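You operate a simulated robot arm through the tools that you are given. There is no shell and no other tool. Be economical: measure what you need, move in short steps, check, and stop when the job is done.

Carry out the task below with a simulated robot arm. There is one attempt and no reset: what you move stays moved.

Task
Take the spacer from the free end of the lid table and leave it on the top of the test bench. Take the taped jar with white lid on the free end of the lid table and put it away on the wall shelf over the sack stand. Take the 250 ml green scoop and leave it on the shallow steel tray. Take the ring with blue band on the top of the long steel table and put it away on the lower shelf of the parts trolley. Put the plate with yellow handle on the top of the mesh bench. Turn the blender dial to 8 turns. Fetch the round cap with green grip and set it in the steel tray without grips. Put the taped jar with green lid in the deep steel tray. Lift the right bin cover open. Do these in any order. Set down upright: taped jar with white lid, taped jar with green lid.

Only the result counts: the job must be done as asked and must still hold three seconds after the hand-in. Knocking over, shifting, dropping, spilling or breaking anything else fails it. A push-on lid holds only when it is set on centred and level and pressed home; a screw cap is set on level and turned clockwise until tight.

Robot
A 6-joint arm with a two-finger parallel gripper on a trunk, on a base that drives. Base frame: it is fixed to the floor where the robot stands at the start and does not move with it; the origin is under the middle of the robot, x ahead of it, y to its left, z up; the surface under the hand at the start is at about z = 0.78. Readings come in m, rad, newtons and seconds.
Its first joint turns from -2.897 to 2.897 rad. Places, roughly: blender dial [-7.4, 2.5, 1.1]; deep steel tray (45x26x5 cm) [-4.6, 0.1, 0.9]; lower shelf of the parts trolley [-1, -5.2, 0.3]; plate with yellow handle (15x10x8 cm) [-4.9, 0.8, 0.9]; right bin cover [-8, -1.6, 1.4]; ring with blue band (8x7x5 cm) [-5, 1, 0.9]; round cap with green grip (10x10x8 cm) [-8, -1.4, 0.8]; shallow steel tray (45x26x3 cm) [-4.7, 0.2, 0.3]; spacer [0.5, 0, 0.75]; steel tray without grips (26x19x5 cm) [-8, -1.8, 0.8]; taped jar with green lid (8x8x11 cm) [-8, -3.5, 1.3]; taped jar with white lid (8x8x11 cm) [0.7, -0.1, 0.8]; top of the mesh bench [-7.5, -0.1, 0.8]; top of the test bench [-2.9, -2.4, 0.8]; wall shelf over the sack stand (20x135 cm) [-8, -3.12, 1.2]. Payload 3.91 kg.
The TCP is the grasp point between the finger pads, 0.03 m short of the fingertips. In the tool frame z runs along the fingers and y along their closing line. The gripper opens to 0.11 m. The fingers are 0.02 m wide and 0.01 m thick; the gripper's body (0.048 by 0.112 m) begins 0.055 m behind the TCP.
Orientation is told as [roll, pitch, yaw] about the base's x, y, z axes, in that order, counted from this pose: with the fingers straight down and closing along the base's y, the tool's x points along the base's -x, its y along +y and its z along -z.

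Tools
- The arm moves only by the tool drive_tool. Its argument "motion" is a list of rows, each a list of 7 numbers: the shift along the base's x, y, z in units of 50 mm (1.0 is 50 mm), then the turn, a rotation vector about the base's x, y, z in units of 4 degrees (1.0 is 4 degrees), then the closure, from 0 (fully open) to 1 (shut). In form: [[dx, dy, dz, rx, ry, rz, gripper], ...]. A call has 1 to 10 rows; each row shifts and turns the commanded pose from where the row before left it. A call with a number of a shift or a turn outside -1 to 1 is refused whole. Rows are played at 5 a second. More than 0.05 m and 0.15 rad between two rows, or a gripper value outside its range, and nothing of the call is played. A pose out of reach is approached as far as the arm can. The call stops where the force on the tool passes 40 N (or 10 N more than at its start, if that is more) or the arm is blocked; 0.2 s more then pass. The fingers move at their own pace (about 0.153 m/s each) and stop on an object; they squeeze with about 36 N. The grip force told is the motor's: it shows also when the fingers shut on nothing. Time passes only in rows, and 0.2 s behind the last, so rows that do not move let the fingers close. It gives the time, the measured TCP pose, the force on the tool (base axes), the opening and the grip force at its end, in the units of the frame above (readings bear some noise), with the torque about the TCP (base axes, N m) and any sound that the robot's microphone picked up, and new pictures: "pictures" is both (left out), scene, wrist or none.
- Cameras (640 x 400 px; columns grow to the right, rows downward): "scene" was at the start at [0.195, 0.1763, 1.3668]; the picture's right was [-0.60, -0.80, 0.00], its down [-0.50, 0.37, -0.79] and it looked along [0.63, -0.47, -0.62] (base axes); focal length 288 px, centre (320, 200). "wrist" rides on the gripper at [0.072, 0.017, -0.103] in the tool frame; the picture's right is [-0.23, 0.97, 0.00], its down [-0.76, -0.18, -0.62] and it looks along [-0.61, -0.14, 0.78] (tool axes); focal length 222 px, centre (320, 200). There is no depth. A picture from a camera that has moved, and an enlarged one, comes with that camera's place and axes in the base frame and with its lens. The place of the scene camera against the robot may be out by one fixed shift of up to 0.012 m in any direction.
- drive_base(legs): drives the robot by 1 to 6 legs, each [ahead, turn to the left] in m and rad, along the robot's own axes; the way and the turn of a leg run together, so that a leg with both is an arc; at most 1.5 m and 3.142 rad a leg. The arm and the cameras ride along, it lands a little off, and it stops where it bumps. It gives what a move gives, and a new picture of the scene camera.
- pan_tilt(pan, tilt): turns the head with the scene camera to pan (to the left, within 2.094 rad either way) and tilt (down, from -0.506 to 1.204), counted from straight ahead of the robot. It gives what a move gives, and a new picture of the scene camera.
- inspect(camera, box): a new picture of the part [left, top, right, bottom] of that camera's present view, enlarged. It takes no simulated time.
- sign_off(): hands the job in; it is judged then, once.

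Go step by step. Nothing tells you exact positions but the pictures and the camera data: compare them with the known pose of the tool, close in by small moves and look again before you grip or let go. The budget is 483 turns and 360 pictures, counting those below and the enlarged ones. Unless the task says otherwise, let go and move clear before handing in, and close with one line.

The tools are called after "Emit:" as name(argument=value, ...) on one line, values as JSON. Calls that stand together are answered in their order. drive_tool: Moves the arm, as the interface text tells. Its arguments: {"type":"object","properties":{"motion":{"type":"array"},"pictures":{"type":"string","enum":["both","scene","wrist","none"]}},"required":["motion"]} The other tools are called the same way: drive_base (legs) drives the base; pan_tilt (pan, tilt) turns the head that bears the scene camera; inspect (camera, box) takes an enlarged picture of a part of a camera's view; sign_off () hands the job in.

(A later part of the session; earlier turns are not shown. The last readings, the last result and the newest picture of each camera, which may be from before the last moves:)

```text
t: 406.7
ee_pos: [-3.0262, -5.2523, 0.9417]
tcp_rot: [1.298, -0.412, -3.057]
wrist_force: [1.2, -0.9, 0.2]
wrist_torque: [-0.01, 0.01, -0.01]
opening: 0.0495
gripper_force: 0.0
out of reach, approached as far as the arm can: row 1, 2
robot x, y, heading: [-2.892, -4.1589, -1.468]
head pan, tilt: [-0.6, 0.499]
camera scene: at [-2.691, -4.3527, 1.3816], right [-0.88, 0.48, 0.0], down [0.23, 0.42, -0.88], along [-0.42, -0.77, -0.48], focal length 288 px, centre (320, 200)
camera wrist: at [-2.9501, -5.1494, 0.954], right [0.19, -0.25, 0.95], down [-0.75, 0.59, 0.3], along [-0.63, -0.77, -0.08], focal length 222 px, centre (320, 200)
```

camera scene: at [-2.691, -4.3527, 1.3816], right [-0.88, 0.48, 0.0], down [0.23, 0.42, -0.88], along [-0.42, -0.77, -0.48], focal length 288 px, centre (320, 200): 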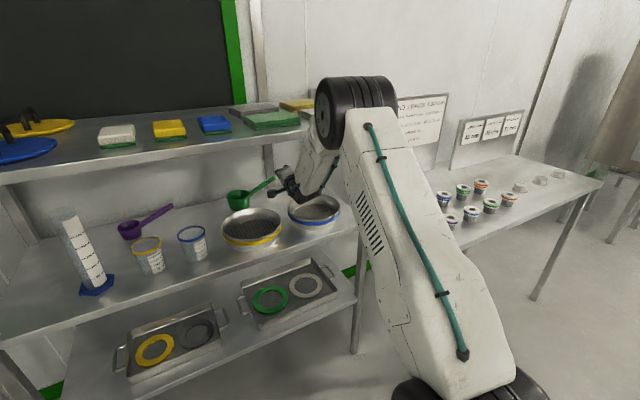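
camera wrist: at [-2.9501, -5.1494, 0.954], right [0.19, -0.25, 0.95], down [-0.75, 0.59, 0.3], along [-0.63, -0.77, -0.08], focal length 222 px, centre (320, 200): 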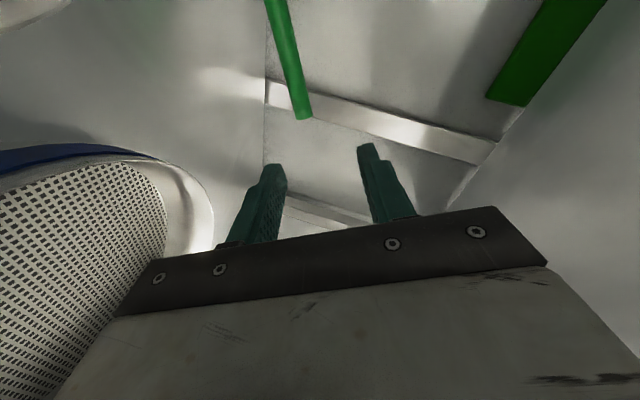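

I need about 2-3 cm more toward +x, so I'll turn the base a touch more and advance.

Emit:
drive_base(legs=[[0, 0.035]])

Emit:
drive_tool(motion=[[0, -0.5, -0.25, 0, 0, -0.2, 0.5], [0, -0.5, -0.25, 0, 0, -0.2, 0.5], [0, 0, 0, 0, 0, 0, 0.5]])

```text
t: 407.5
ee_pos: [-2.9882, -5.2565, 0.9413]
tcp_rot: [1.3, -0.412, -3.022]
wrist_force: [0.5, 0.1, -0.1]
wrist_torque: [0.0, 0.02, 0.0]
opening: 0.0493
gripper_force: 0.1
robot x, y, heading: [-2.8869, -4.1607, -1.437]
head pan, tilt: [-0.6, 0.499]
camera scene: at [-2.6846, -4.3455, 1.3816], right [-0.9, 0.45, 0.0], down [0.21, 0.43, -0.88], along [-0.39, -0.79, -0.48], focal length 288 px, centre (320, 200)
```

scene: 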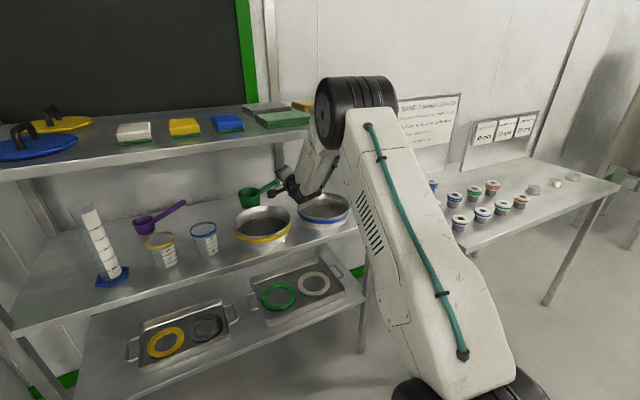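

```text
t: 408.3
ee_pos: [-2.9961, -5.3095, 0.9183]
tcp_rot: [1.295, -0.408, -3.038]
wrist_force: [0.0, -0.9, -0.5]
wrist_torque: [-0.02, 0.02, 0.03]
opening: 0.0548
gripper_force: 0.0
out of reach, approached as far as the arm can: row 2
robot x, y, heading: [-2.889, -4.1595, -1.434]
head pan, tilt: [-0.6, 0.499]
camera scene: at [-2.6846, -4.3454, 1.3816], right [-0.9, 0.45, 0.0], down [0.21, 0.43, -0.88], along [-0.39, -0.79, -0.48], focal length 288 px, centre (320, 200)
camera wrist: at [-2.9211, -5.205, 0.9317], right [0.19, -0.25, 0.95], down [-0.76, 0.57, 0.3], along [-0.62, -0.78, -0.08], focal length 222 px, centre (320, 200)
```

scene: 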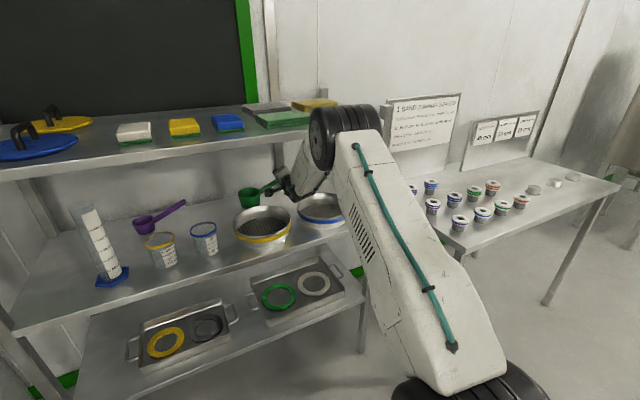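
wrist: 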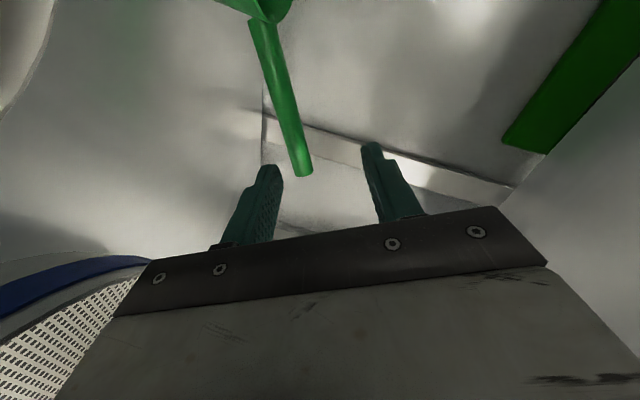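

The handle end is between the fingers, slightly nearer the lower one. I'll advance 3 cm, dip 1.8 cm and close.

Emit:
drive_tool(motion=[[0, -0.3, -0.2, 0, 0, 0, 0.5], [0, -0.35, -0.16, 0, 0, 0, 0.5], [0, 0, 0, 0, 0, 0, 0.5]])

```text
t: 409.1
ee_pos: [-2.9945, -5.3439, 0.9002]
tcp_rot: [1.296, -0.411, -3.045]
wrist_force: [-0.1, -0.2, 0.5]
wrist_torque: [-0.04, -0.02, 0.04]
opening: 0.0549
gripper_force: 0.1
robot x, y, heading: [-2.8899, -4.1599, -1.435]
head pan, tilt: [-0.6, 0.499]
camera scene: at [-2.6846, -4.3455, 1.3816], right [-0.9, 0.45, 0.0], down [0.21, 0.43, -0.88], along [-0.39, -0.79, -0.48], focal length 288 px, centre (320, 200)
camera wrist: at [-2.9206, -5.2389, 0.9133], right [0.19, -0.25, 0.95], down [-0.76, 0.58, 0.3], along [-0.62, -0.78, -0.08], focal length 222 px, centre (320, 200)
```

scene: 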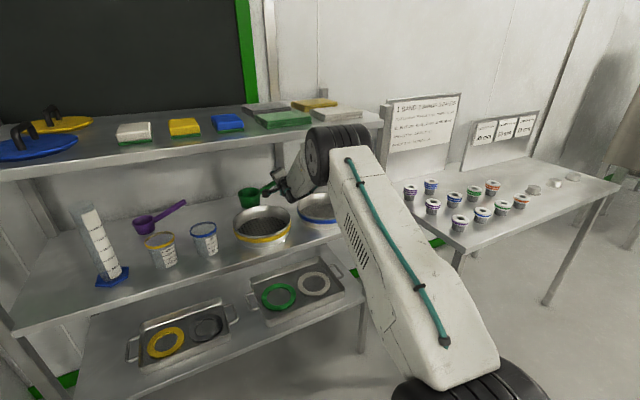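
wrist: 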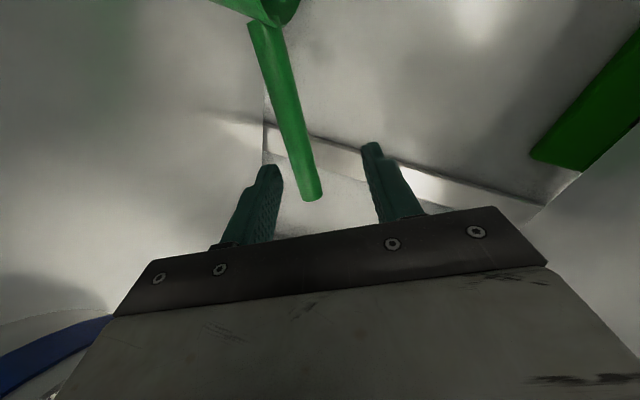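

The handle lies between the fingers. I'll dip 5 mm to centre and close.

Emit:
drive_tool(motion=[[0, 0, -0.12, 0, 0, 0, 0.6], [0, 0, 0, 0, 0, 0, 0.8], [0, 0, 0, 0, 0, 0, 1], [0, 0, 0, 0, 0, 0, 1]])

```text
t: 410.1
ee_pos: [-2.9955, -5.3424, 0.8953]
tcp_rot: [1.296, -0.41, -3.04]
wrist_force: [0.2, 0.6, 0.3]
wrist_torque: [-0.01, 0.01, 0.03]
opening: 0.0
gripper_force: 35.6
robot x, y, heading: [-2.8911, -4.1619, -1.436]
head pan, tilt: [-0.6, 0.499]
camera scene: at [-2.6846, -4.3455, 1.3816], right [-0.9, 0.45, 0.0], down [0.21, 0.43, -0.88], along [-0.39, -0.79, -0.48], focal length 288 px, centre (320, 200)
camera wrist: at [-2.9208, -5.238, 0.9075], right [0.19, -0.25, 0.95], down [-0.76, 0.58, 0.3], along [-0.62, -0.78, -0.08], focal length 222 px, centre (320, 200)
```

scene: 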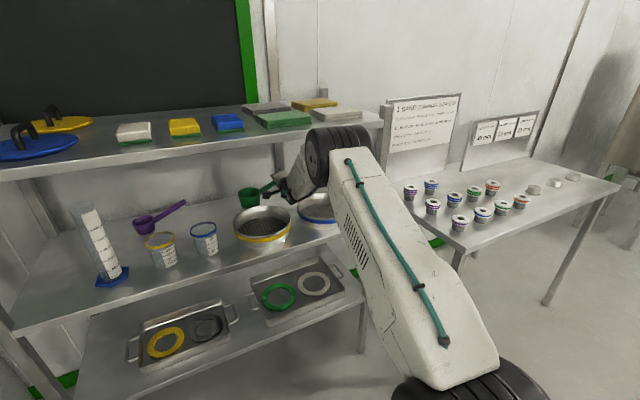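
wrist: 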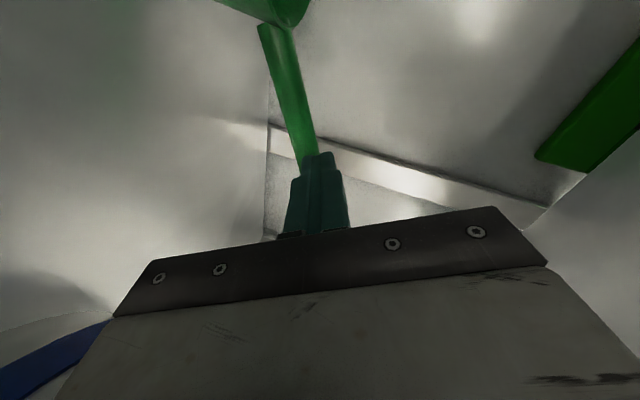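

The fingers closed in front of the handle; re-triangulating puts its end at about (-3.035, -5.38, 0.893), 4 cm deeper. I'll reopen and advance.

Emit:
drive_tool(motion=[[0, 0, 0, 0, 0, 0, 0.5], [0, 0, 0, 0, 0, 0, 0.5], [-0.1, -0.3, -0.1, 0, 0, 0, 0.5], [-0.1, -0.3, -0.1, 0, 0, 0, 0.5], [-0.1, -0.3, -0.05, 0, 0, 0, 0.5], [0, 0, 0, 0, 0, 0, 0.5]])

```text
t: 411.5
ee_pos: [-3.0088, -5.3868, 0.8821]
tcp_rot: [1.299, -0.411, -3.049]
wrist_force: [-0.5, 0.5, 0.6]
wrist_torque: [-0.01, 0.0, -0.02]
opening: 0.0549
gripper_force: 0.1
robot x, y, heading: [-2.8903, -4.1559, -1.434]
head pan, tilt: [-0.6, 0.499]
camera scene: at [-2.6846, -4.3454, 1.3816], right [-0.9, 0.45, 0.0], down [0.21, 0.43, -0.88], along [-0.39, -0.79, -0.48], focal length 288 px, centre (320, 200)
camera wrist: at [-2.9339, -5.2826, 0.8947], right [0.19, -0.25, 0.95], down [-0.76, 0.58, 0.3], along [-0.63, -0.78, -0.08], focal length 222 px, centre (320, 200)
```

scene: 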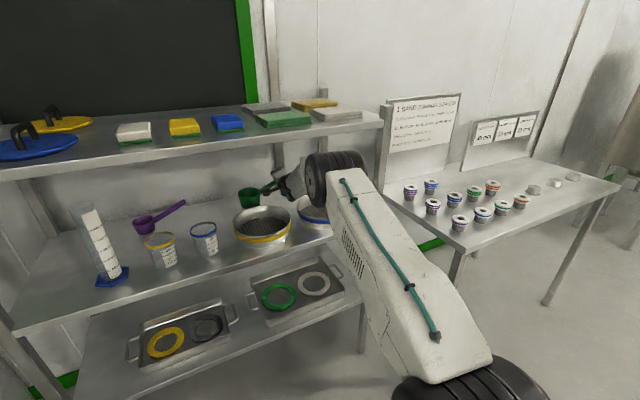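
wrist: 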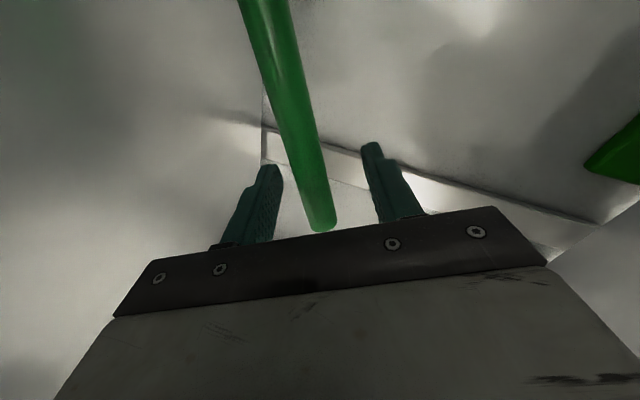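

TCP now coincides with the handle, so I'll close.

Emit:
drive_tool(motion=[[0, 0, 0, 0, 0, 0, 0.7], [0, 0, 0, 0, 0, 0, 0.85], [0, 0, 0, 0, 0, 0, 1], [0, 0, 0, 0, 0, 0, 1]])

```text
t: 412.5
ee_pos: [-3.0096, -5.3867, 0.8811]
tcp_rot: [1.298, -0.413, -3.05]
wrist_force: [0.7, 1.0, -0.4]
wrist_torque: [0.0, 0.1, 0.01]
opening: 0.0187
gripper_force: 36.2
robot x, y, heading: [-2.8928, -4.1592, -1.435]
head pan, tilt: [-0.6, 0.499]
camera scene: at [-2.6846, -4.3455, 1.3816], right [-0.9, 0.45, 0.0], down [0.21, 0.43, -0.88], along [-0.39, -0.79, -0.48], focal length 288 px, centre (320, 200)
camera wrist: at [-2.9338, -5.2825, 0.8945], right [0.19, -0.25, 0.95], down [-0.76, 0.58, 0.3], along [-0.63, -0.78, -0.08], focal length 222 px, centre (320, 200)
```

scene: 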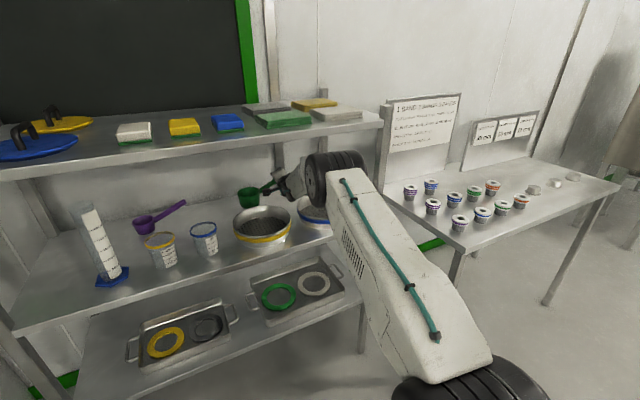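
wrist: 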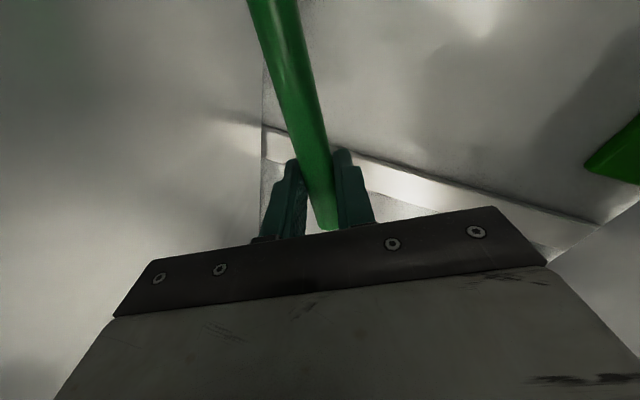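

The scoop's handle is gripped (1.9 cm). I'll lift and draw back gradually to clear the sieve and the upper shelf.

Emit:
drive_tool(motion=[[0, 0, 0.2, 0, 0, 0, 1], [0, 0.1, 0.2, 0, 0, 0, 1], [0, 0.3, 0.2, 0, 0, 0, 1], [0, 0.3, 0.2, 0, 0, 0, 1], [0, 0.3, 0.2, 0, 0, 0, 1], [0, 0.3, 0.2, 0, 0, 0, 1], [0, 0.3, 0.15, 0, 0, 0, 1], [0, 0, 0, 0, 0, 0, 1]])

```text
t: 414.3
ee_pos: [-3.0088, -5.3067, 0.9495]
tcp_rot: [1.299, -0.411, -3.052]
wrist_force: [0.3, -0.8, -1.0]
wrist_torque: [0.0, 0.13, 0.01]
opening: 0.0188
gripper_force: 36.1
robot x, y, heading: [-2.8889, -4.1596, -1.429]
head pan, tilt: [-0.6, 0.499]
camera scene: at [-2.6846, -4.3456, 1.3816], right [-0.9, 0.45, 0.0], down [0.21, 0.43, -0.88], along [-0.39, -0.79, -0.48], focal length 288 px, centre (320, 200)
camera wrist: at [-2.9343, -5.2018, 0.9617], right [0.19, -0.25, 0.95], down [-0.76, 0.58, 0.3], along [-0.63, -0.78, -0.08], focal length 222 px, centre (320, 200)
```

scene: 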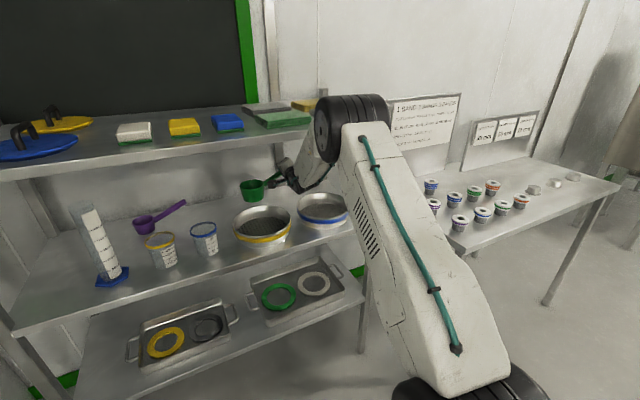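
wrist: 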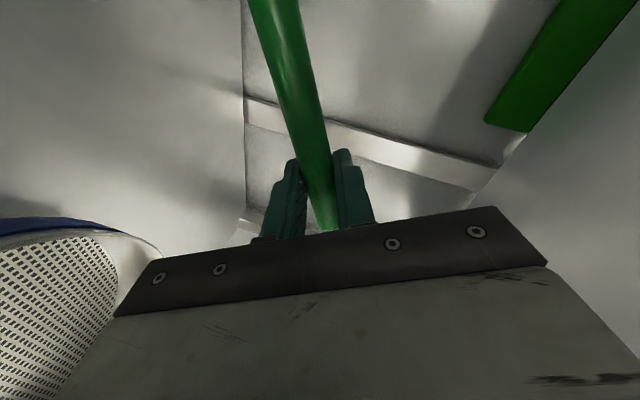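

Holding well. I'll continue out, rising a bit more as the wrist clears the upper shelf edge.

Emit:
drive_tool(motion=[[0, 0.2, 0.15, 0, 0, 0, 1], [0, 0.3, 0.15, 0, 0, 0, 1], [0, 0.4, 0.2, 0, 0, 0, 1], [0, 0.4, 0.2, 0, 0, 0, 1], [0, 0, 0, 0, 0, 0, 1]])

Emit:
inspect(camera="scene", box=[200, 140, 360, 260])

```text
t: 415.5
ee_pos: [-3.0107, -5.2405, 0.9829]
tcp_rot: [1.3, -0.412, -3.051]
wrist_force: [-1.1, -0.7, -0.6]
wrist_torque: [-0.04, 0.12, -0.01]
opening: 0.0189
gripper_force: 35.5
robot x, y, heading: [-2.8889, -4.1599, -1.433]
head pan, tilt: [-0.6, 0.499]
camera scene: at [-2.6846, -4.3456, 1.3816], right [-0.9, 0.45, 0.0], down [0.21, 0.43, -0.88], along [-0.39, -0.79, -0.48], focal length 288 px, centre (320, 200)
camera wrist: at [-2.9356, -5.1366, 0.9957], right [0.19, -0.25, 0.95], down [-0.76, 0.58, 0.3], along [-0.63, -0.78, -0.08], focal length 222 px, centre (320, 200)
```

scene: 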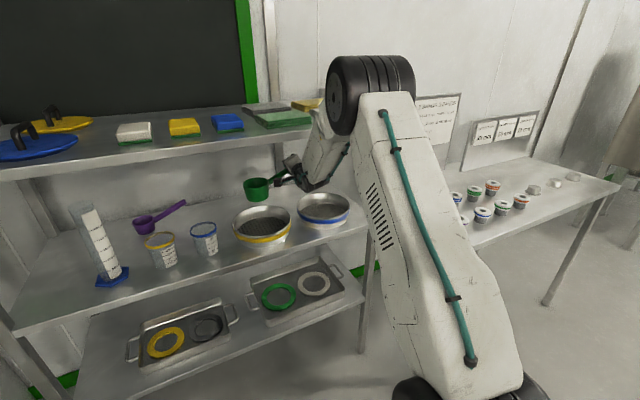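
wrist: 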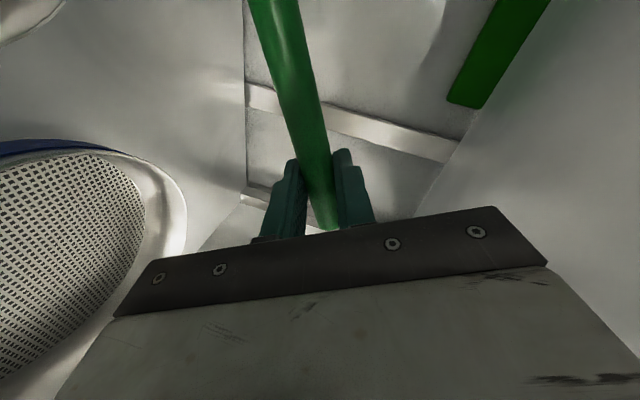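

```text
3.33 times, centred on (280, 200) of scene
camera zoom: at [-2.6846, -4.3456, 1.3816], right [-0.9, 0.45, 0.0], down [0.21, 0.43, -0.88], along [-0.39, -0.79, -0.48], focal length 961 px, centre (453, 200)
```

zoom: 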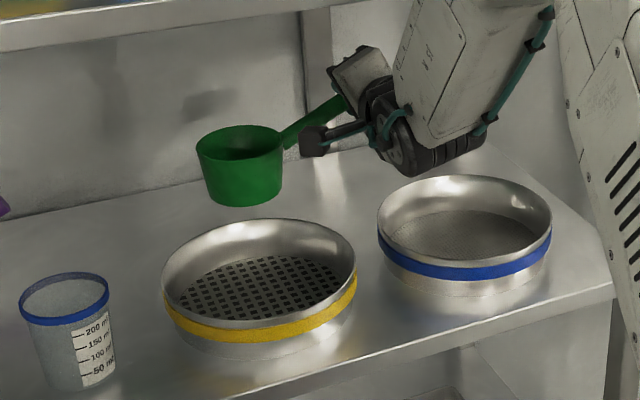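

The scoop clears the sieves. I'll pull it fully out and check for a label.

Emit:
drive_tool(motion=[[0, 0.6, 0.1, 0, 0, 0, 1], [0, 0.8, 0, 0, 0, 0, 1], [0, 0.9, 0, 0, 0, 0, 1], [0, 0.9, 0, 0, 0, 0, 1], [0, 0.9, 0, 0, 0, 0, 1], [0, 0.9, 0.3, 0, 0, 0, 1], [0, 0.6, 0.5, 0, 0, 0, 1]], pictures="none")

Emit:
drive_base(legs=[[-0.7, 0]])

Emit:
pan_tilt(pan=-0.4, tilt=0.5)

```text
t: 417.1
ee_pos: [-3.0086, -4.9576, 1.0288]
tcp_rot: [1.297, -0.412, -3.051]
wrist_force: [0.1, -0.9, -1.0]
wrist_torque: [-0.03, 0.11, -0.03]
opening: 0.0188
gripper_force: 35.9
robot x, y, heading: [-2.8885, -4.1637, -1.438]
head pan, tilt: [-0.6, 0.499]
```

```text
t: 421.0
ee_pos: [-3.1093, -4.2553, 1.0304]
tcp_rot: [1.299, -0.412, -3.058]
wrist_force: [0.4, 0.4, -1.6]
wrist_torque: [-0.04, 0.15, 0.0]
opening: 0.0189
gripper_force: 36.5
robot x, y, heading: [-2.9814, -3.4572, -1.441]
head pan, tilt: [-0.6, 0.499]
camera scene: at [-2.7811, -3.6452, 1.3816], right [-0.89, 0.45, 0.0], down [0.22, 0.43, -0.88], along [-0.4, -0.78, -0.48], focal length 288 px, centre (320, 200)
```

scene: 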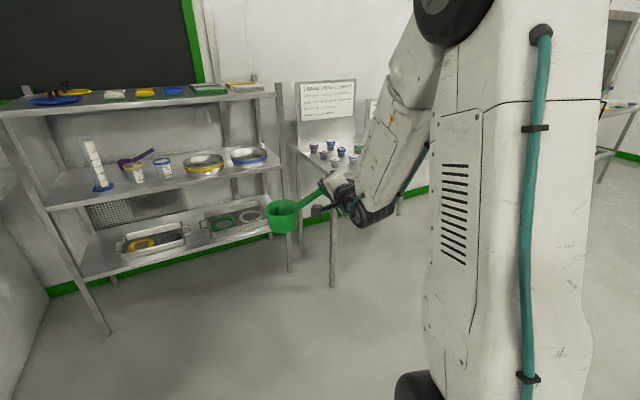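

```text
t: 421.7
ee_pos: [-3.11, -4.2557, 1.0302]
tcp_rot: [1.299, -0.415, -3.057]
wrist_force: [0.1, 0.5, -1.5]
wrist_torque: [0.02, 0.14, -0.02]
opening: 0.019
gripper_force: 35.7
robot x, y, heading: [-2.9839, -3.4597, -1.438]
head pan, tilt: [-0.4, 0.499]
camera scene: at [-2.7641, -3.6518, 1.3816], right [-0.96, 0.27, 0.0], down [0.13, 0.46, -0.88], along [-0.23, -0.85, -0.48], focal length 288 px, centre (320, 200)
```

scene: 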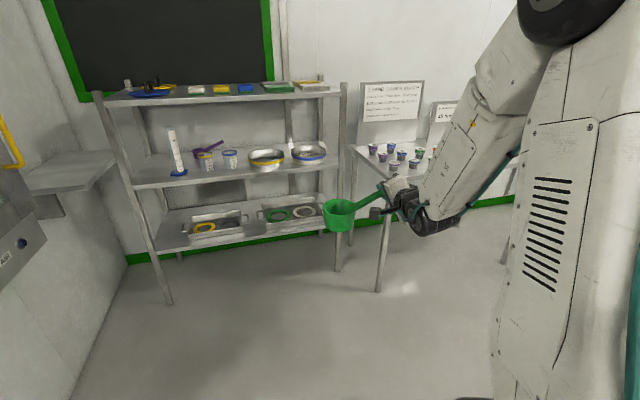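

Emit:
inspect(camera="scene", box=[300, 160, 440, 250])

Emit:
inspect(camera="wrist", box=[160, 0, 480, 200])

```text
4.44 times, centred on (370, 205) of scene
camera zoom: at [-2.7641, -3.6518, 1.3816], right [-0.96, 0.27, 0.0], down [0.13, 0.46, -0.88], along [-0.23, -0.85, -0.48], focal length 1281 px, centre (98, 178)
```

zoom: 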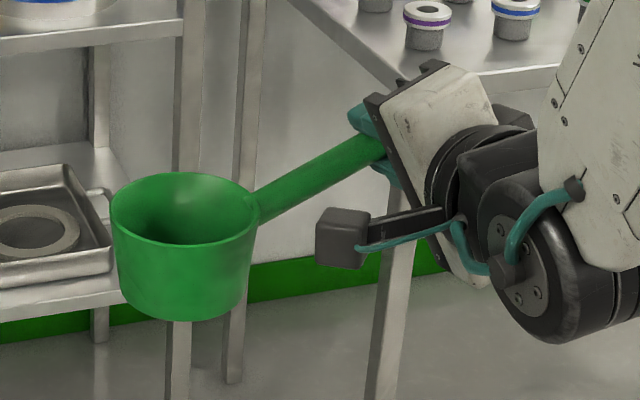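

```text
2.00 times, centred on (320, 100) of wrist
camera zoom: at [-3.0339, -4.1529, 1.0428], right [0.19, -0.25, 0.95], down [-0.75, 0.59, 0.3], along [-0.63, -0.77, -0.08], focal length 444 px, centre (320, 400)
```

zoom: 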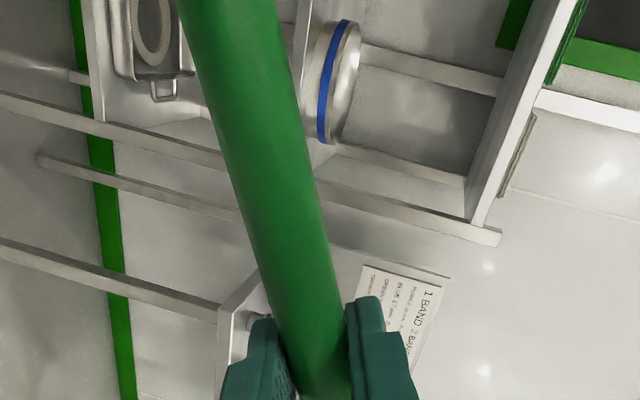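

No label is visible on this side, so I'll turn the tool to see the other side of the scoop.

Emit:
drive_tool(motion=[[0.3, 0, 0.3, 0, 0, 1, 1], [0.3, 0, 0.3, 0, 0, 1, 1], [0.3, 0, 0.2, 0, 0, 1, 1], [0.3, 0, 0, 0, 0, 1, 1], [0.3, 0, 0, 0, 0, 1, 1], [0.3, 0, 0, 0, 0, 1, 1], [0, 0, 0, 0, 0, 1, 1], [0, 0, 0, 0, 0, 1, 1], [0, 0, 0, 0, 0, 1, 1], [0, 0, 0, 0, 0, 1, 1]], pictures="none")

Emit:
drive_tool(motion=[[0, 0, 0, 0, 0, 1, 1], [0, 0, 0, 0, 0, 1, 1], [0, 0, 0, 0, 0, 1, 1], [0, 0, 0, 0, 0, 1, 1], [0, 0, 0, 0, 0, 1, 1], [0, 0, 0, 0, 0, 1, 1], [0, 0, 0, 0, 0, 1, 1], [0, 0, 0, 0, 0, 1, 1], [0, 0, 0, 0, 0, 1, 1], [0, 0, 0, 0, 0, 1, 1]], pictures="scene")

```text
t: 423.9
ee_pos: [-3.0191, -4.2564, 1.0684]
tcp_rot: [1.299, -0.411, -2.357]
wrist_force: [0.3, 0.4, -1.6]
wrist_torque: [-0.05, 0.07, -0.02]
opening: 0.0191
gripper_force: 36.2
robot x, y, heading: [-2.9881, -3.4615, -1.44]
head pan, tilt: [-0.4, 0.499]
```

```text
t: 426.1
ee_pos: [-3.0193, -4.257, 1.0705]
tcp_rot: [1.299, -0.412, -1.663]
wrist_force: [-0.5, 0.4, -0.8]
wrist_torque: [-0.13, 0.07, -0.02]
opening: 0.0191
gripper_force: 36.3
robot x, y, heading: [-2.9846, -3.4587, -1.443]
head pan, tilt: [-0.4, 0.499]
camera scene: at [-2.7641, -3.6517, 1.3816], right [-0.96, 0.27, 0.0], down [0.13, 0.46, -0.88], along [-0.23, -0.85, -0.48], focal length 288 px, centre (320, 200)
```

scene: 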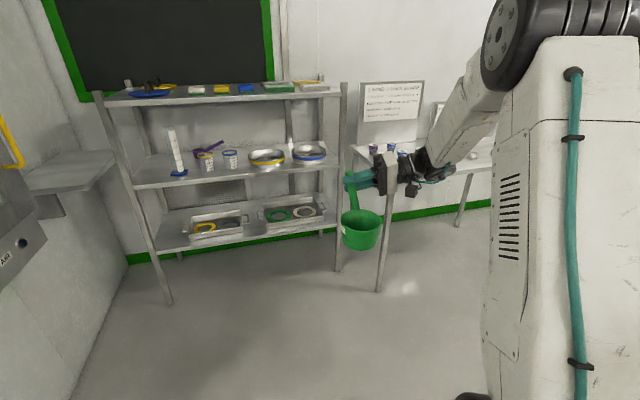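

Emit:
inspect(camera="scene", box=[320, 170, 420, 260])

```text
4.44 times, centred on (370, 215) of scene
camera zoom: at [-2.7641, -3.6517, 1.3816], right [-0.96, 0.27, 0.0], down [0.13, 0.46, -0.88], along [-0.23, -0.85, -0.48], focal length 1281 px, centre (98, 133)
```

zoom: 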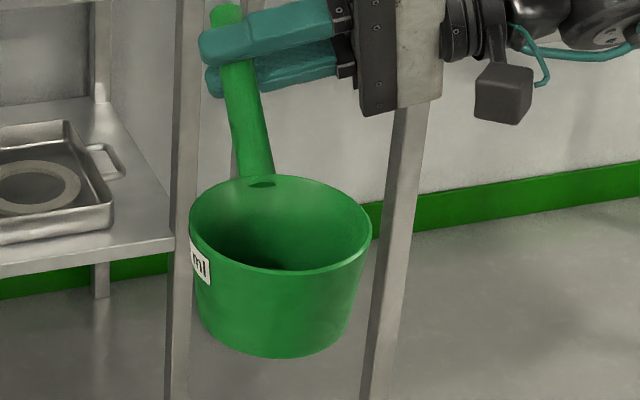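

There's a label just round the edge, so I'll turn a bit more.

Emit:
drive_tool(motion=[[0, 0, 0, 0, 0, 1, 1], [0, 0, 0, 0, 0, 1, 1], [0, 0, 0, 0, 0, 1, 1], [0, 0, 0, 0, 0, 1, 1], [0, 0, 0, 0, 0, 1, 1], [0, 0, 0, 0, 0, 1, 1], [0, 0, 0, 0, 0, 1, 1], [0, 0, 0, 0, 0, 1, 1], [0, 0, 0, 0, 0, 1, 1]], pictures="none")

Emit:
inspect(camera="scene", box=[320, 170, 440, 260])

```text
t: 428.1
ee_pos: [-3.02, -4.2562, 1.0692]
tcp_rot: [1.299, -0.411, -1.033]
wrist_force: [1.3, 1.3, -0.1]
wrist_torque: [-0.13, -0.03, 0.01]
opening: 0.019
gripper_force: 36.3
robot x, y, heading: [-2.9842, -3.458, -1.441]
head pan, tilt: [-0.4, 0.499]
```

```text
4.44 times, centred on (380, 215) of scene
camera zoom: at [-2.7641, -3.6517, 1.3816], right [-0.96, 0.27, 0.0], down [0.13, 0.46, -0.88], along [-0.23, -0.85, -0.48], focal length 1281 px, centre (53, 133)
```

zoom: 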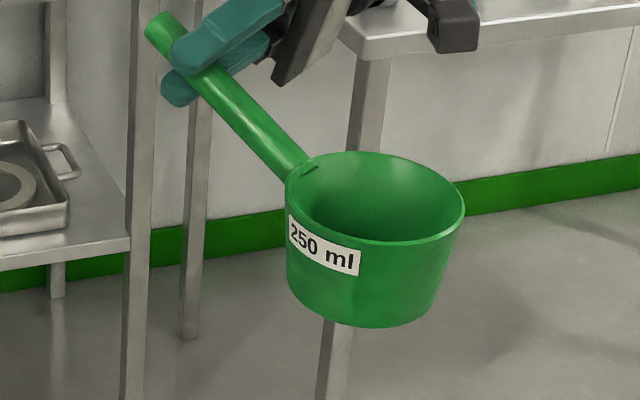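

The label reads "250 ml", so it's the right scoop. I'll turn the tool back to point ahead.

Emit:
drive_tool(motion=[[0, 0, 0, 0, 0, -1, 1], [0, 0, 0, 0, 0, -1, 1], [0, 0, 0, 0, 0, -1, 1], [0, 0, 0, 0, 0, -1, 1], [0, 0, 0, 0, 0, -1, 1], [0, 0, 0, 0, 0, -1, 1], [0, 0, 0, 0, 0, -1, 1], [0, 0, 0, 0, 0, -1, 1], [0, 0, 0, 0, 0, -1, 1], [0, 0, 0, 0, 0, -1, 1]], pictures="none")

Emit:
drive_tool(motion=[[0, 0, 0, 0, 0, -1, 1], [0, 0, 0, 0, 0, -1, 1], [0, 0, 0, 0, 0, -1, 1], [0, 0, 0, 0, 0, -1, 1], [0, 0, 0, 0, 0, -1, 1], [0, 0, 0, 0, 0, -1, 1], [0, 0, 0, 0, 0, -1, 1], [0, 0, 0, 0, 0, -1, 1], [0, 0, 0, 0, 0, -1, 1], [0, 0, 0, 0, 0, -1, 1]], pictures="none")

Emit:
drive_tool(motion=[[0, 0, 0, 0, 0, -1, 1], [0, 0, 0, 0, 0, -1, 1], [0, 0, 0, 0, 0, -1, 1], [0, 0, 0, 0, 0, -1, 1], [0, 0, 0, 0, 0, -1, 1], [0, 0, 0, 0, 0, -1, 1], [0, 0, 0, 0, 0, -1, 1], [0, 0, 0, 0, 0, -0.5, 1]], pictures="none")

```text
t: 430.3
ee_pos: [-3.0204, -4.2555, 1.0696]
tcp_rot: [1.297, -0.41, -1.732]
wrist_force: [-0.7, 0.3, -0.9]
wrist_torque: [-0.11, 0.07, 0.0]
opening: 0.0189
gripper_force: 36.1
robot x, y, heading: [-2.9871, -3.4615, -1.436]
head pan, tilt: [-0.4, 0.499]
```

```text
t: 432.5
ee_pos: [-3.0206, -4.2563, 1.0713]
tcp_rot: [1.296, -0.412, -2.429]
wrist_force: [0.3, -0.4, -1.4]
wrist_torque: [-0.07, 0.09, 0.01]
opening: 0.0185
gripper_force: 35.7
robot x, y, heading: [-2.9824, -3.4581, -1.438]
head pan, tilt: [-0.4, 0.499]
```

```text
t: 434.3
ee_pos: [-3.0198, -4.2557, 1.0716]
tcp_rot: [1.295, -0.412, -2.954]
wrist_force: [-0.1, -0.4, -1.4]
wrist_torque: [0.03, 0.09, 0.01]
opening: 0.0187
gripper_force: 36.0
robot x, y, heading: [-2.984, -3.4585, -1.439]
head pan, tilt: [-0.4, 0.499]
```

Now I'll drive back via the east side to the south end of the long table.

Emit:
drive_base(legs=[[0, 1.48], [0.8, 0], [0.78, 0], [0, 1.53], [0.95, 0], [0.95, 0]])

Emit:
drive_base(legs=[[0, 1.571], [1.1, 0], [1.1, 0], [1.1, 0]])

```text
t: 458.8
ee_pos: [-1.3308, -0.6973, 1.0716]
tcp_rot: [1.298, -0.411, 0.08]
wrist_force: [0.1, 0.4, -2.2]
wrist_torque: [-0.02, -0.11, 0.02]
opening: 0.0191
gripper_force: 36.0
robot x, y, heading: [-1.4534, -1.4848, 1.597]
head pan, tilt: [-0.4, 0.499]
camera scene: at [-1.6597, -1.2842, 1.3816], right [0.93, -0.37, 0.0], down [-0.18, -0.45, -0.88], along [0.32, 0.82, -0.48], focal length 288 px, centre (320, 200)
```

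scene: 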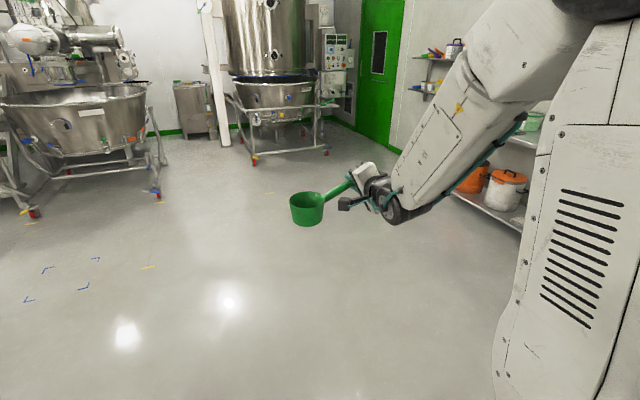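

```text
t: 478.7
ee_pos: [-5.5422, -1.4226, 1.0707]
tcp_rot: [1.296, -0.412, 1.656]
wrist_force: [-0.1, 0.5, -1.6]
wrist_torque: [0.13, -0.02, 0.0]
opening: 0.0188
gripper_force: 35.7
robot x, y, heading: [-4.7545, -1.5336, -3.107]
head pan, tilt: [-0.4, 0.499]
camera scene: at [-4.965, -1.7508, 1.3816], right [0.36, 0.93, 0.0], down [0.45, -0.17, -0.88], along [-0.82, 0.32, -0.48], focal length 288 px, centre (320, 200)
```

scene: 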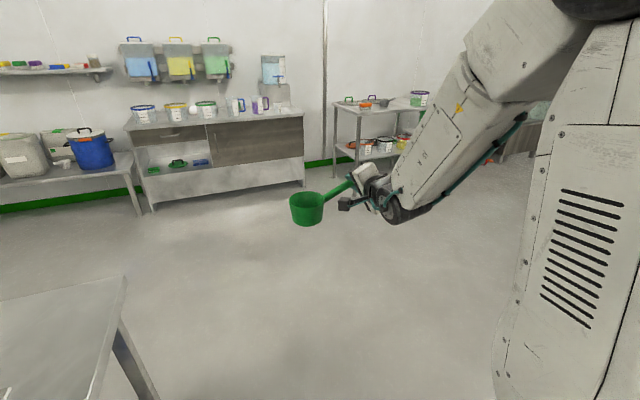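

I'll turn to face north toward the long table's south end and look at the shallow tray.

Emit:
drive_base(legs=[[0, -1.605]])

Emit:
pan_tilt(pan=-0.15, tilt=0.55)

```text
t: 483.0
ee_pos: [-4.6119, -0.7517, 1.0726]
tcp_rot: [1.296, -0.412, 0.052]
wrist_force: [-0.2, -0.4, -0.4]
wrist_torque: [-0.02, -0.14, 0.03]
opening: 0.0189
gripper_force: 36.0
robot x, y, heading: [-4.7536, -1.5391, 1.57]
head pan, tilt: [-0.4, 0.499]
camera scene: at [-4.9559, -1.3303, 1.3816], right [0.92, -0.39, 0.0], down [-0.19, -0.44, -0.88], along [0.34, 0.81, -0.48], focal length 288 px, centre (320, 200)
```

scene: 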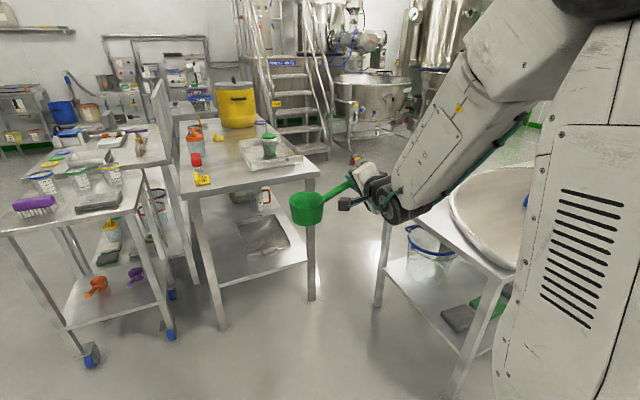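

```text
t: 483.8
ee_pos: [-4.6107, -0.7515, 1.0715]
tcp_rot: [1.297, -0.413, 0.054]
wrist_force: [0.0, 0.3, -0.8]
wrist_torque: [-0.05, -0.11, -0.01]
opening: 0.0188
gripper_force: 35.9
robot x, y, heading: [-4.7528, -1.5392, 1.563]
head pan, tilt: [-0.15, 0.55]
camera scene: at [-4.9778, -1.3252, 1.377], right [0.99, -0.15, 0.0], down [-0.08, -0.52, -0.85], along [0.13, 0.84, -0.52], focal length 288 px, centre (320, 200)
```

scene: 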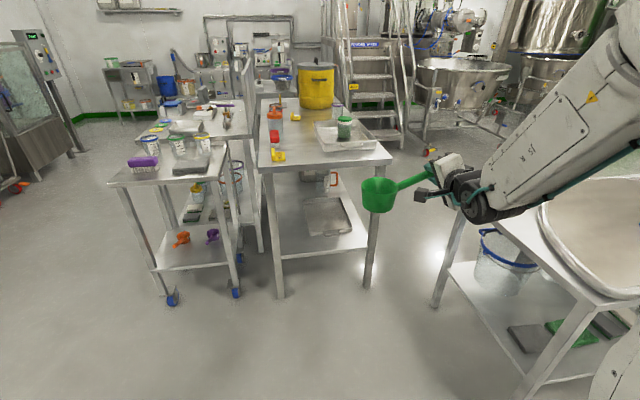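

The shallow tray spans x from -4.85 to -4.58 and y from 0.0 to 0.4, at z about 0.3. I'll lower the arm here in the open first.

Emit:
drive_tool(motion=[[0, 0.4, -0.8, 0, 0, 0, 1], [0, 0.4, -0.8, 0, 0, 0, 1], [0, 0.4, -0.8, 0, 0, 0, 1], [0, 0.4, -0.8, 0, 0, 0, 1], [0, 0.4, -0.8, 0, 0, 0, 1], [0, 0.3, -0.8, 0, 0, 0, 1], [0, 0.3, -0.8, 0, 0, 0, 1], [0, 0.3, -0.8, 0, 0, 0, 1], [0, 0, -0.8, 0, 0, 0, 1], [0, 0, -0.8, 0, 0, 0, 1]], pictures="none")

Emit:
drive_tool(motion=[[0, 0, -0.8, 0, 0, 0, 1], [0, 0, -0.8, 0, 0, 0, 1], [0, 0, -0.8, 0, 0, 0, 1], [0, 0, -0.6, 0, 0, 0, 1], [0, 0, 0, 0, 0, 0, 1]])

```text
t: 486.0
ee_pos: [-4.554, -0.618, 0.678]
tcp_rot: [1.301, -0.41, 0.066]
wrist_force: [-0.1, 0.5, -0.8]
wrist_torque: [-0.04, -0.11, 0.0]
opening: 0.0188
gripper_force: 36.2
out of reach, approached as far as the arm can: row 2, 3, 4, 5, 6, 7, 8
robot x, y, heading: [-4.7527, -1.5376, 1.566]
head pan, tilt: [-0.15, 0.55]
```

```text
t: 487.2
ee_pos: [-4.5508, -0.6179, 0.5265]
tcp_rot: [1.298, -0.408, 0.064]
wrist_force: [-0.1, 0.4, -0.4]
wrist_torque: [-0.04, -0.15, 0.01]
opening: 0.019
gripper_force: 35.6
out of reach, approached as far as the arm can: row 1
robot x, y, heading: [-4.7533, -1.5398, 1.572]
head pan, tilt: [-0.15, 0.55]
camera scene: at [-4.9778, -1.3252, 1.377], right [0.99, -0.15, 0.0], down [-0.08, -0.52, -0.85], along [0.13, 0.84, -0.52], focal length 288 px, centre (320, 200)
camera wrist: at [-4.6282, -0.7161, 0.5398], right [-0.18, 0.25, 0.95], down [0.74, -0.6, 0.3], along [0.65, 0.76, -0.08], focal length 222 px, centre (320, 200)
```

scene: 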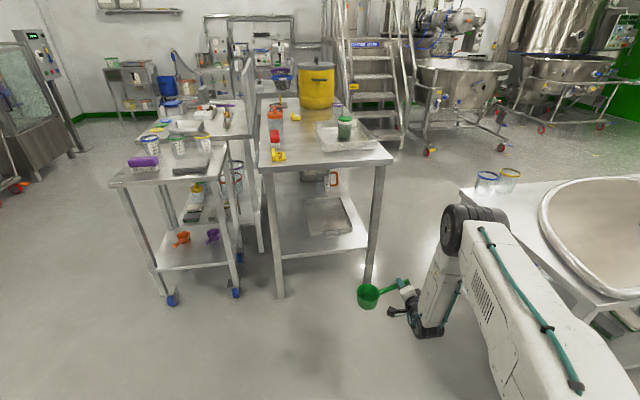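
wrist: 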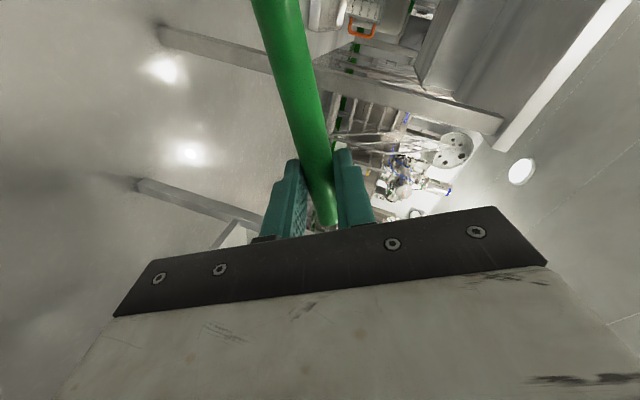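

The arm reaches a bit to its right when pointing straight, so I'll turn the base slightly left and drive in.

Emit:
drive_base(legs=[[0, 0.1], [0.4, 0]])

Emit:
drive_tool(motion=[[0, 0.2, -0.2, 0, 0, 0, 1], [0, 0.4, -0.1, 0, 0, 0, 1], [0, 0.4, 0, 0, 0, 0, 1], [0, 0, 0, 0, 0, 0, 1]])

```text
t: 490.1
ee_pos: [-4.6762, -0.2163, 0.5277]
tcp_rot: [1.297, -0.408, 0.16]
wrist_force: [0.1, -0.4, -0.9]
wrist_torque: [0.02, -0.1, -0.02]
opening: 0.0189
gripper_force: 35.7
robot x, y, heading: [-4.7919, -1.1492, 1.661]
head pan, tilt: [-0.15, 0.55]
camera scene: at [-5.0343, -0.9606, 1.377], right [1.0, -0.06, 0.0], down [-0.03, -0.52, -0.85], along [0.05, 0.85, -0.52], focal length 288 px, centre (320, 200)
```

scene: 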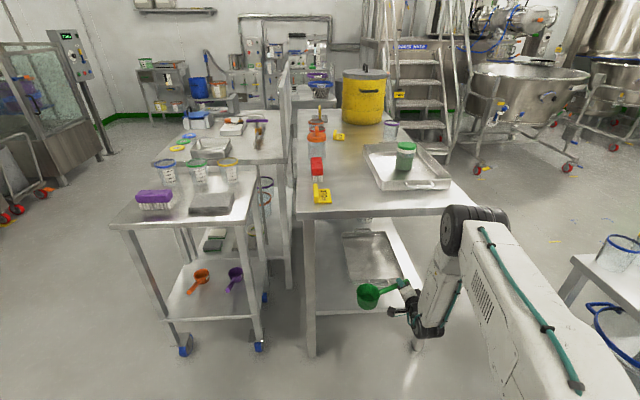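

```text
t: 491.1
ee_pos: [-4.6761, -0.1664, 0.5106]
tcp_rot: [1.295, -0.409, 0.164]
wrist_force: [0.3, -0.4, -1.8]
wrist_torque: [-0.02, -0.14, 0.02]
opening: 0.019
gripper_force: 35.7
robot x, y, heading: [-4.7865, -1.1478, 1.665]
head pan, tilt: [-0.15, 0.55]
camera scene: at [-5.0343, -0.9606, 1.377], right [1.0, -0.06, 0.0], down [-0.03, -0.52, -0.85], along [0.05, 0.85, -0.52], focal length 288 px, centre (320, 200)
camera wrist: at [-4.7428, -0.2713, 0.5243], right [-0.2, 0.23, 0.95], down [0.8, -0.53, 0.3], along [0.57, 0.82, -0.08], focal length 222 px, centre (320, 200)
```

scene: 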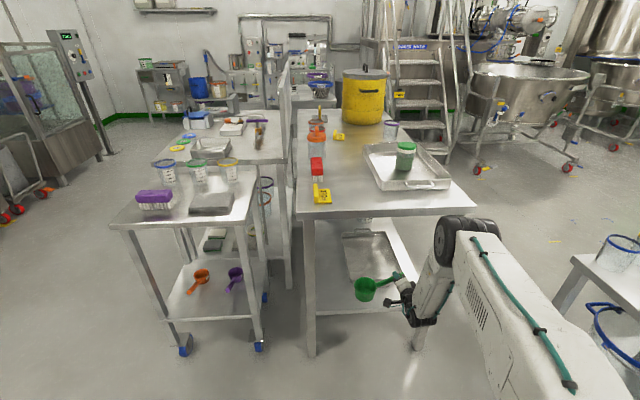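
wrist: 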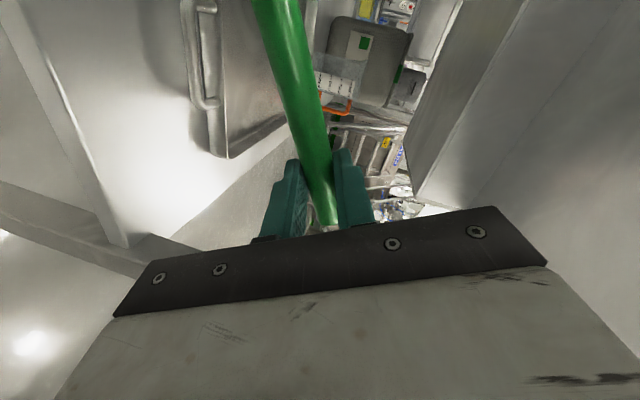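

The tray's south edge is near y = 0.03 and the fingers are on line. I'll drive in 7 cm more and reach under the table top.

Emit:
drive_base(legs=[[0.07, 0]])

Emit:
drive_tool(motion=[[0.2, 0.4, -0.1, 0, 0, 0, 1], [0.2, 0.4, -0.1, 0, 0, 0, 1], [0.2, 0.4, -0.1, 0, 0, 0, 1], [0.2, 0.4, 0, 0, 0, 0, 1], [0, 0, 0, 0, 0, 0, 1]])

```text
t: 492.1
ee_pos: [-4.6829, -0.0947, 0.512]
tcp_rot: [1.297, -0.408, 0.163]
wrist_force: [0.0, 0.2, -0.9]
wrist_torque: [-0.02, -0.1, 0.02]
opening: 0.019
gripper_force: 35.8
robot x, y, heading: [-4.7959, -1.0793, 1.662]
head pan, tilt: [-0.15, 0.55]
camera scene: at [-5.041, -0.8903, 1.377], right [1.0, -0.06, 0.0], down [-0.03, -0.52, -0.85], along [0.05, 0.85, -0.52], focal length 288 px, centre (320, 200)
```

scene: 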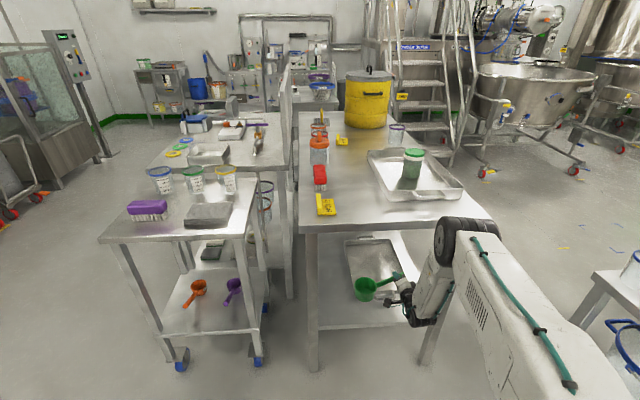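

```text
t: 493.3
ee_pos: [-4.6435, -0.014, 0.4949]
tcp_rot: [1.297, -0.41, 0.165]
wrist_force: [-0.3, 0.6, -0.8]
wrist_torque: [0.0, -0.1, -0.01]
opening: 0.0188
gripper_force: 36.3
robot x, y, heading: [-4.7925, -1.0816, 1.668]
head pan, tilt: [-0.15, 0.55]
camera scene: at [-5.041, -0.8903, 1.377], right [1.0, -0.06, 0.0], down [-0.03, -0.52, -0.85], along [0.05, 0.85, -0.52], focal length 288 px, centre (320, 200)
camera wrist: at [-4.711, -0.1195, 0.5084], right [-0.2, 0.23, 0.95], down [0.8, -0.52, 0.3], along [0.57, 0.82, -0.08], focal length 222 px, centre (320, 200)
```

scene: 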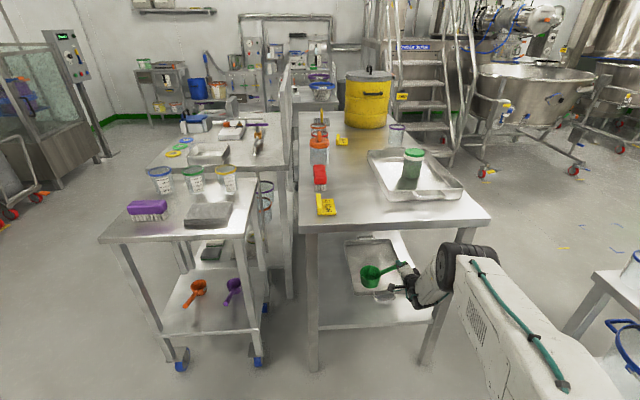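
wrist: 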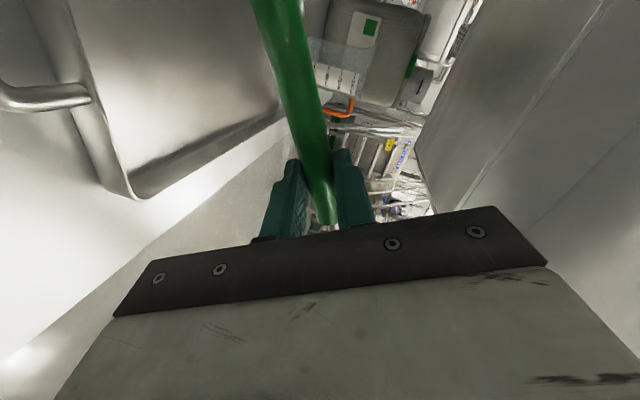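

The elbow is getting close to the table corner. Rather than reach deeper, I'll yaw the tool so the scoop's bowl swings forward over the tray.

Emit:
drive_tool(motion=[[0, 0, 0, 0, 0, -1, 1], [0, 0, 0, 0, 0, -1, 1], [0, 0, 0, 0, 0, -1, 1], [0, 0, 0, 0, 0, -1, 1], [0, 0, 0, 0, 0, -1, 1], [0, 0, 0, 0, 0, -1, 1], [0, 0, 0, 0, 0, -1, 1], [0, 0, 0, 0, 0, -1, 1], [0, 0, 0, 0, 0, 0, 1]])

```text
t: 495.3
ee_pos: [-4.6428, -0.0132, 0.4948]
tcp_rot: [1.297, -0.404, 0.104]
wrist_force: [0.3, -0.4, -1.1]
wrist_torque: [-0.04, -0.11, 0.02]
opening: 0.0191
gripper_force: 35.9
out of reach, approached as far as the arm can: row 2, 3, 4, 5, 6, 7, 8
robot x, y, heading: [-4.7968, -1.0816, 1.666]
head pan, tilt: [-0.15, 0.55]
camera scene: at [-5.041, -0.8903, 1.377], right [1.0, -0.06, 0.0], down [-0.03, -0.52, -0.85], along [0.05, 0.85, -0.52], focal length 288 px, centre (320, 200)
camera wrist: at [-4.7146, -0.1155, 0.5088], right [-0.19, 0.25, 0.95], down [0.77, -0.57, 0.3], along [0.62, 0.78, -0.08], focal length 222 px, centre (320, 200)
```

scene: 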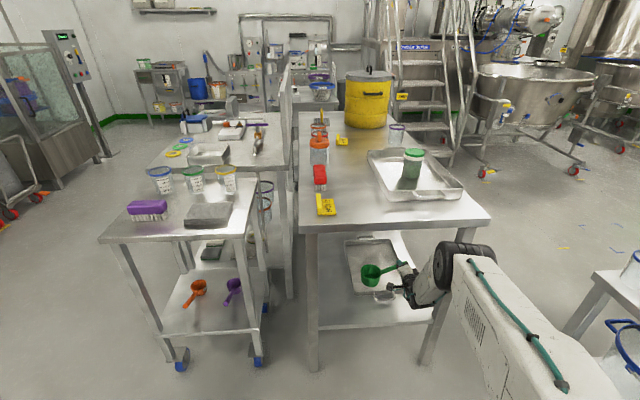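
wrist: 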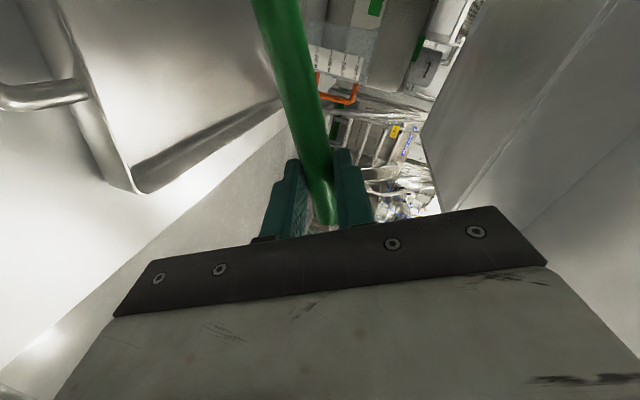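

The wrist is at its yaw limit on this side. I'll back out and re-approach from further left, so the arm comes in diagonally away from the table leg.

Emit:
drive_tool(motion=[[0, 0, 0, 0, 0, 1, 1], [0, 0, 0, 0, 0, 1, 1], [0, 0, 0, 0, 0, 1, 1], [0, 0, 0, 0, 0, 1, 1], [0, 0, 0, 0, 0, 1, 1], [0, 0, 0, 0, 0, 1, 1], [0, 0, 0, 0, 0, 1, 1], [0, 0, 0, 0, 0, 1, 1]], pictures="none")

Emit:
drive_base(legs=[[-0.35, 0], [0, 0.45], [0.3, 0], [0, -0.25]])

```text
t: 497.1
ee_pos: [-4.6563, -0.0234, 0.489]
tcp_rot: [1.287, -0.393, 0.679]
wrist_force: [-0.6, 0.0, -1.6]
wrist_torque: [0.04, -0.08, -0.03]
opening: 0.019
gripper_force: 35.3
robot x, y, heading: [-4.7984, -1.0809, 1.672]
head pan, tilt: [-0.15, 0.55]
```

```text
t: 502.3
ee_pos: [-5.2619, -0.1742, 0.4909]
tcp_rot: [1.292, -0.401, 1.141]
wrist_force: [0.7, 0.5, -0.4]
wrist_torque: [0.09, -0.1, -0.02]
opening: 0.0195
gripper_force: 35.6
robot x, y, heading: [-4.914, -1.1881, 2.135]
head pan, tilt: [-0.15, 0.55]
stopped in leg 3: the force on the tool passed its limit at 129 N (the readings are from after the stop); the commanded pose is now the measured one
camera scene: at [-5.2223, -1.129, 1.377], right [0.92, 0.4, 0.0], down [0.21, -0.48, -0.85], along [-0.34, 0.78, -0.52], focal length 288 px, centre (320, 200)
```

scene: 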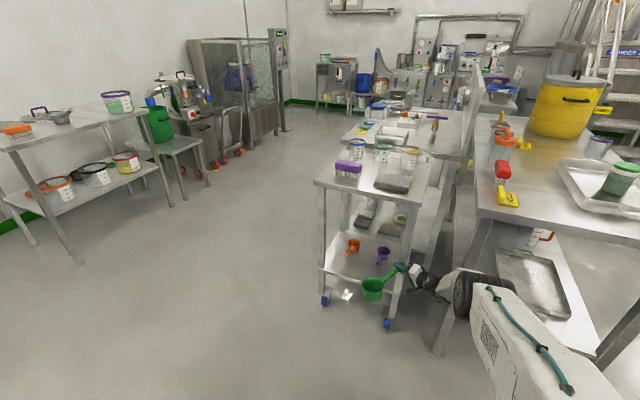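

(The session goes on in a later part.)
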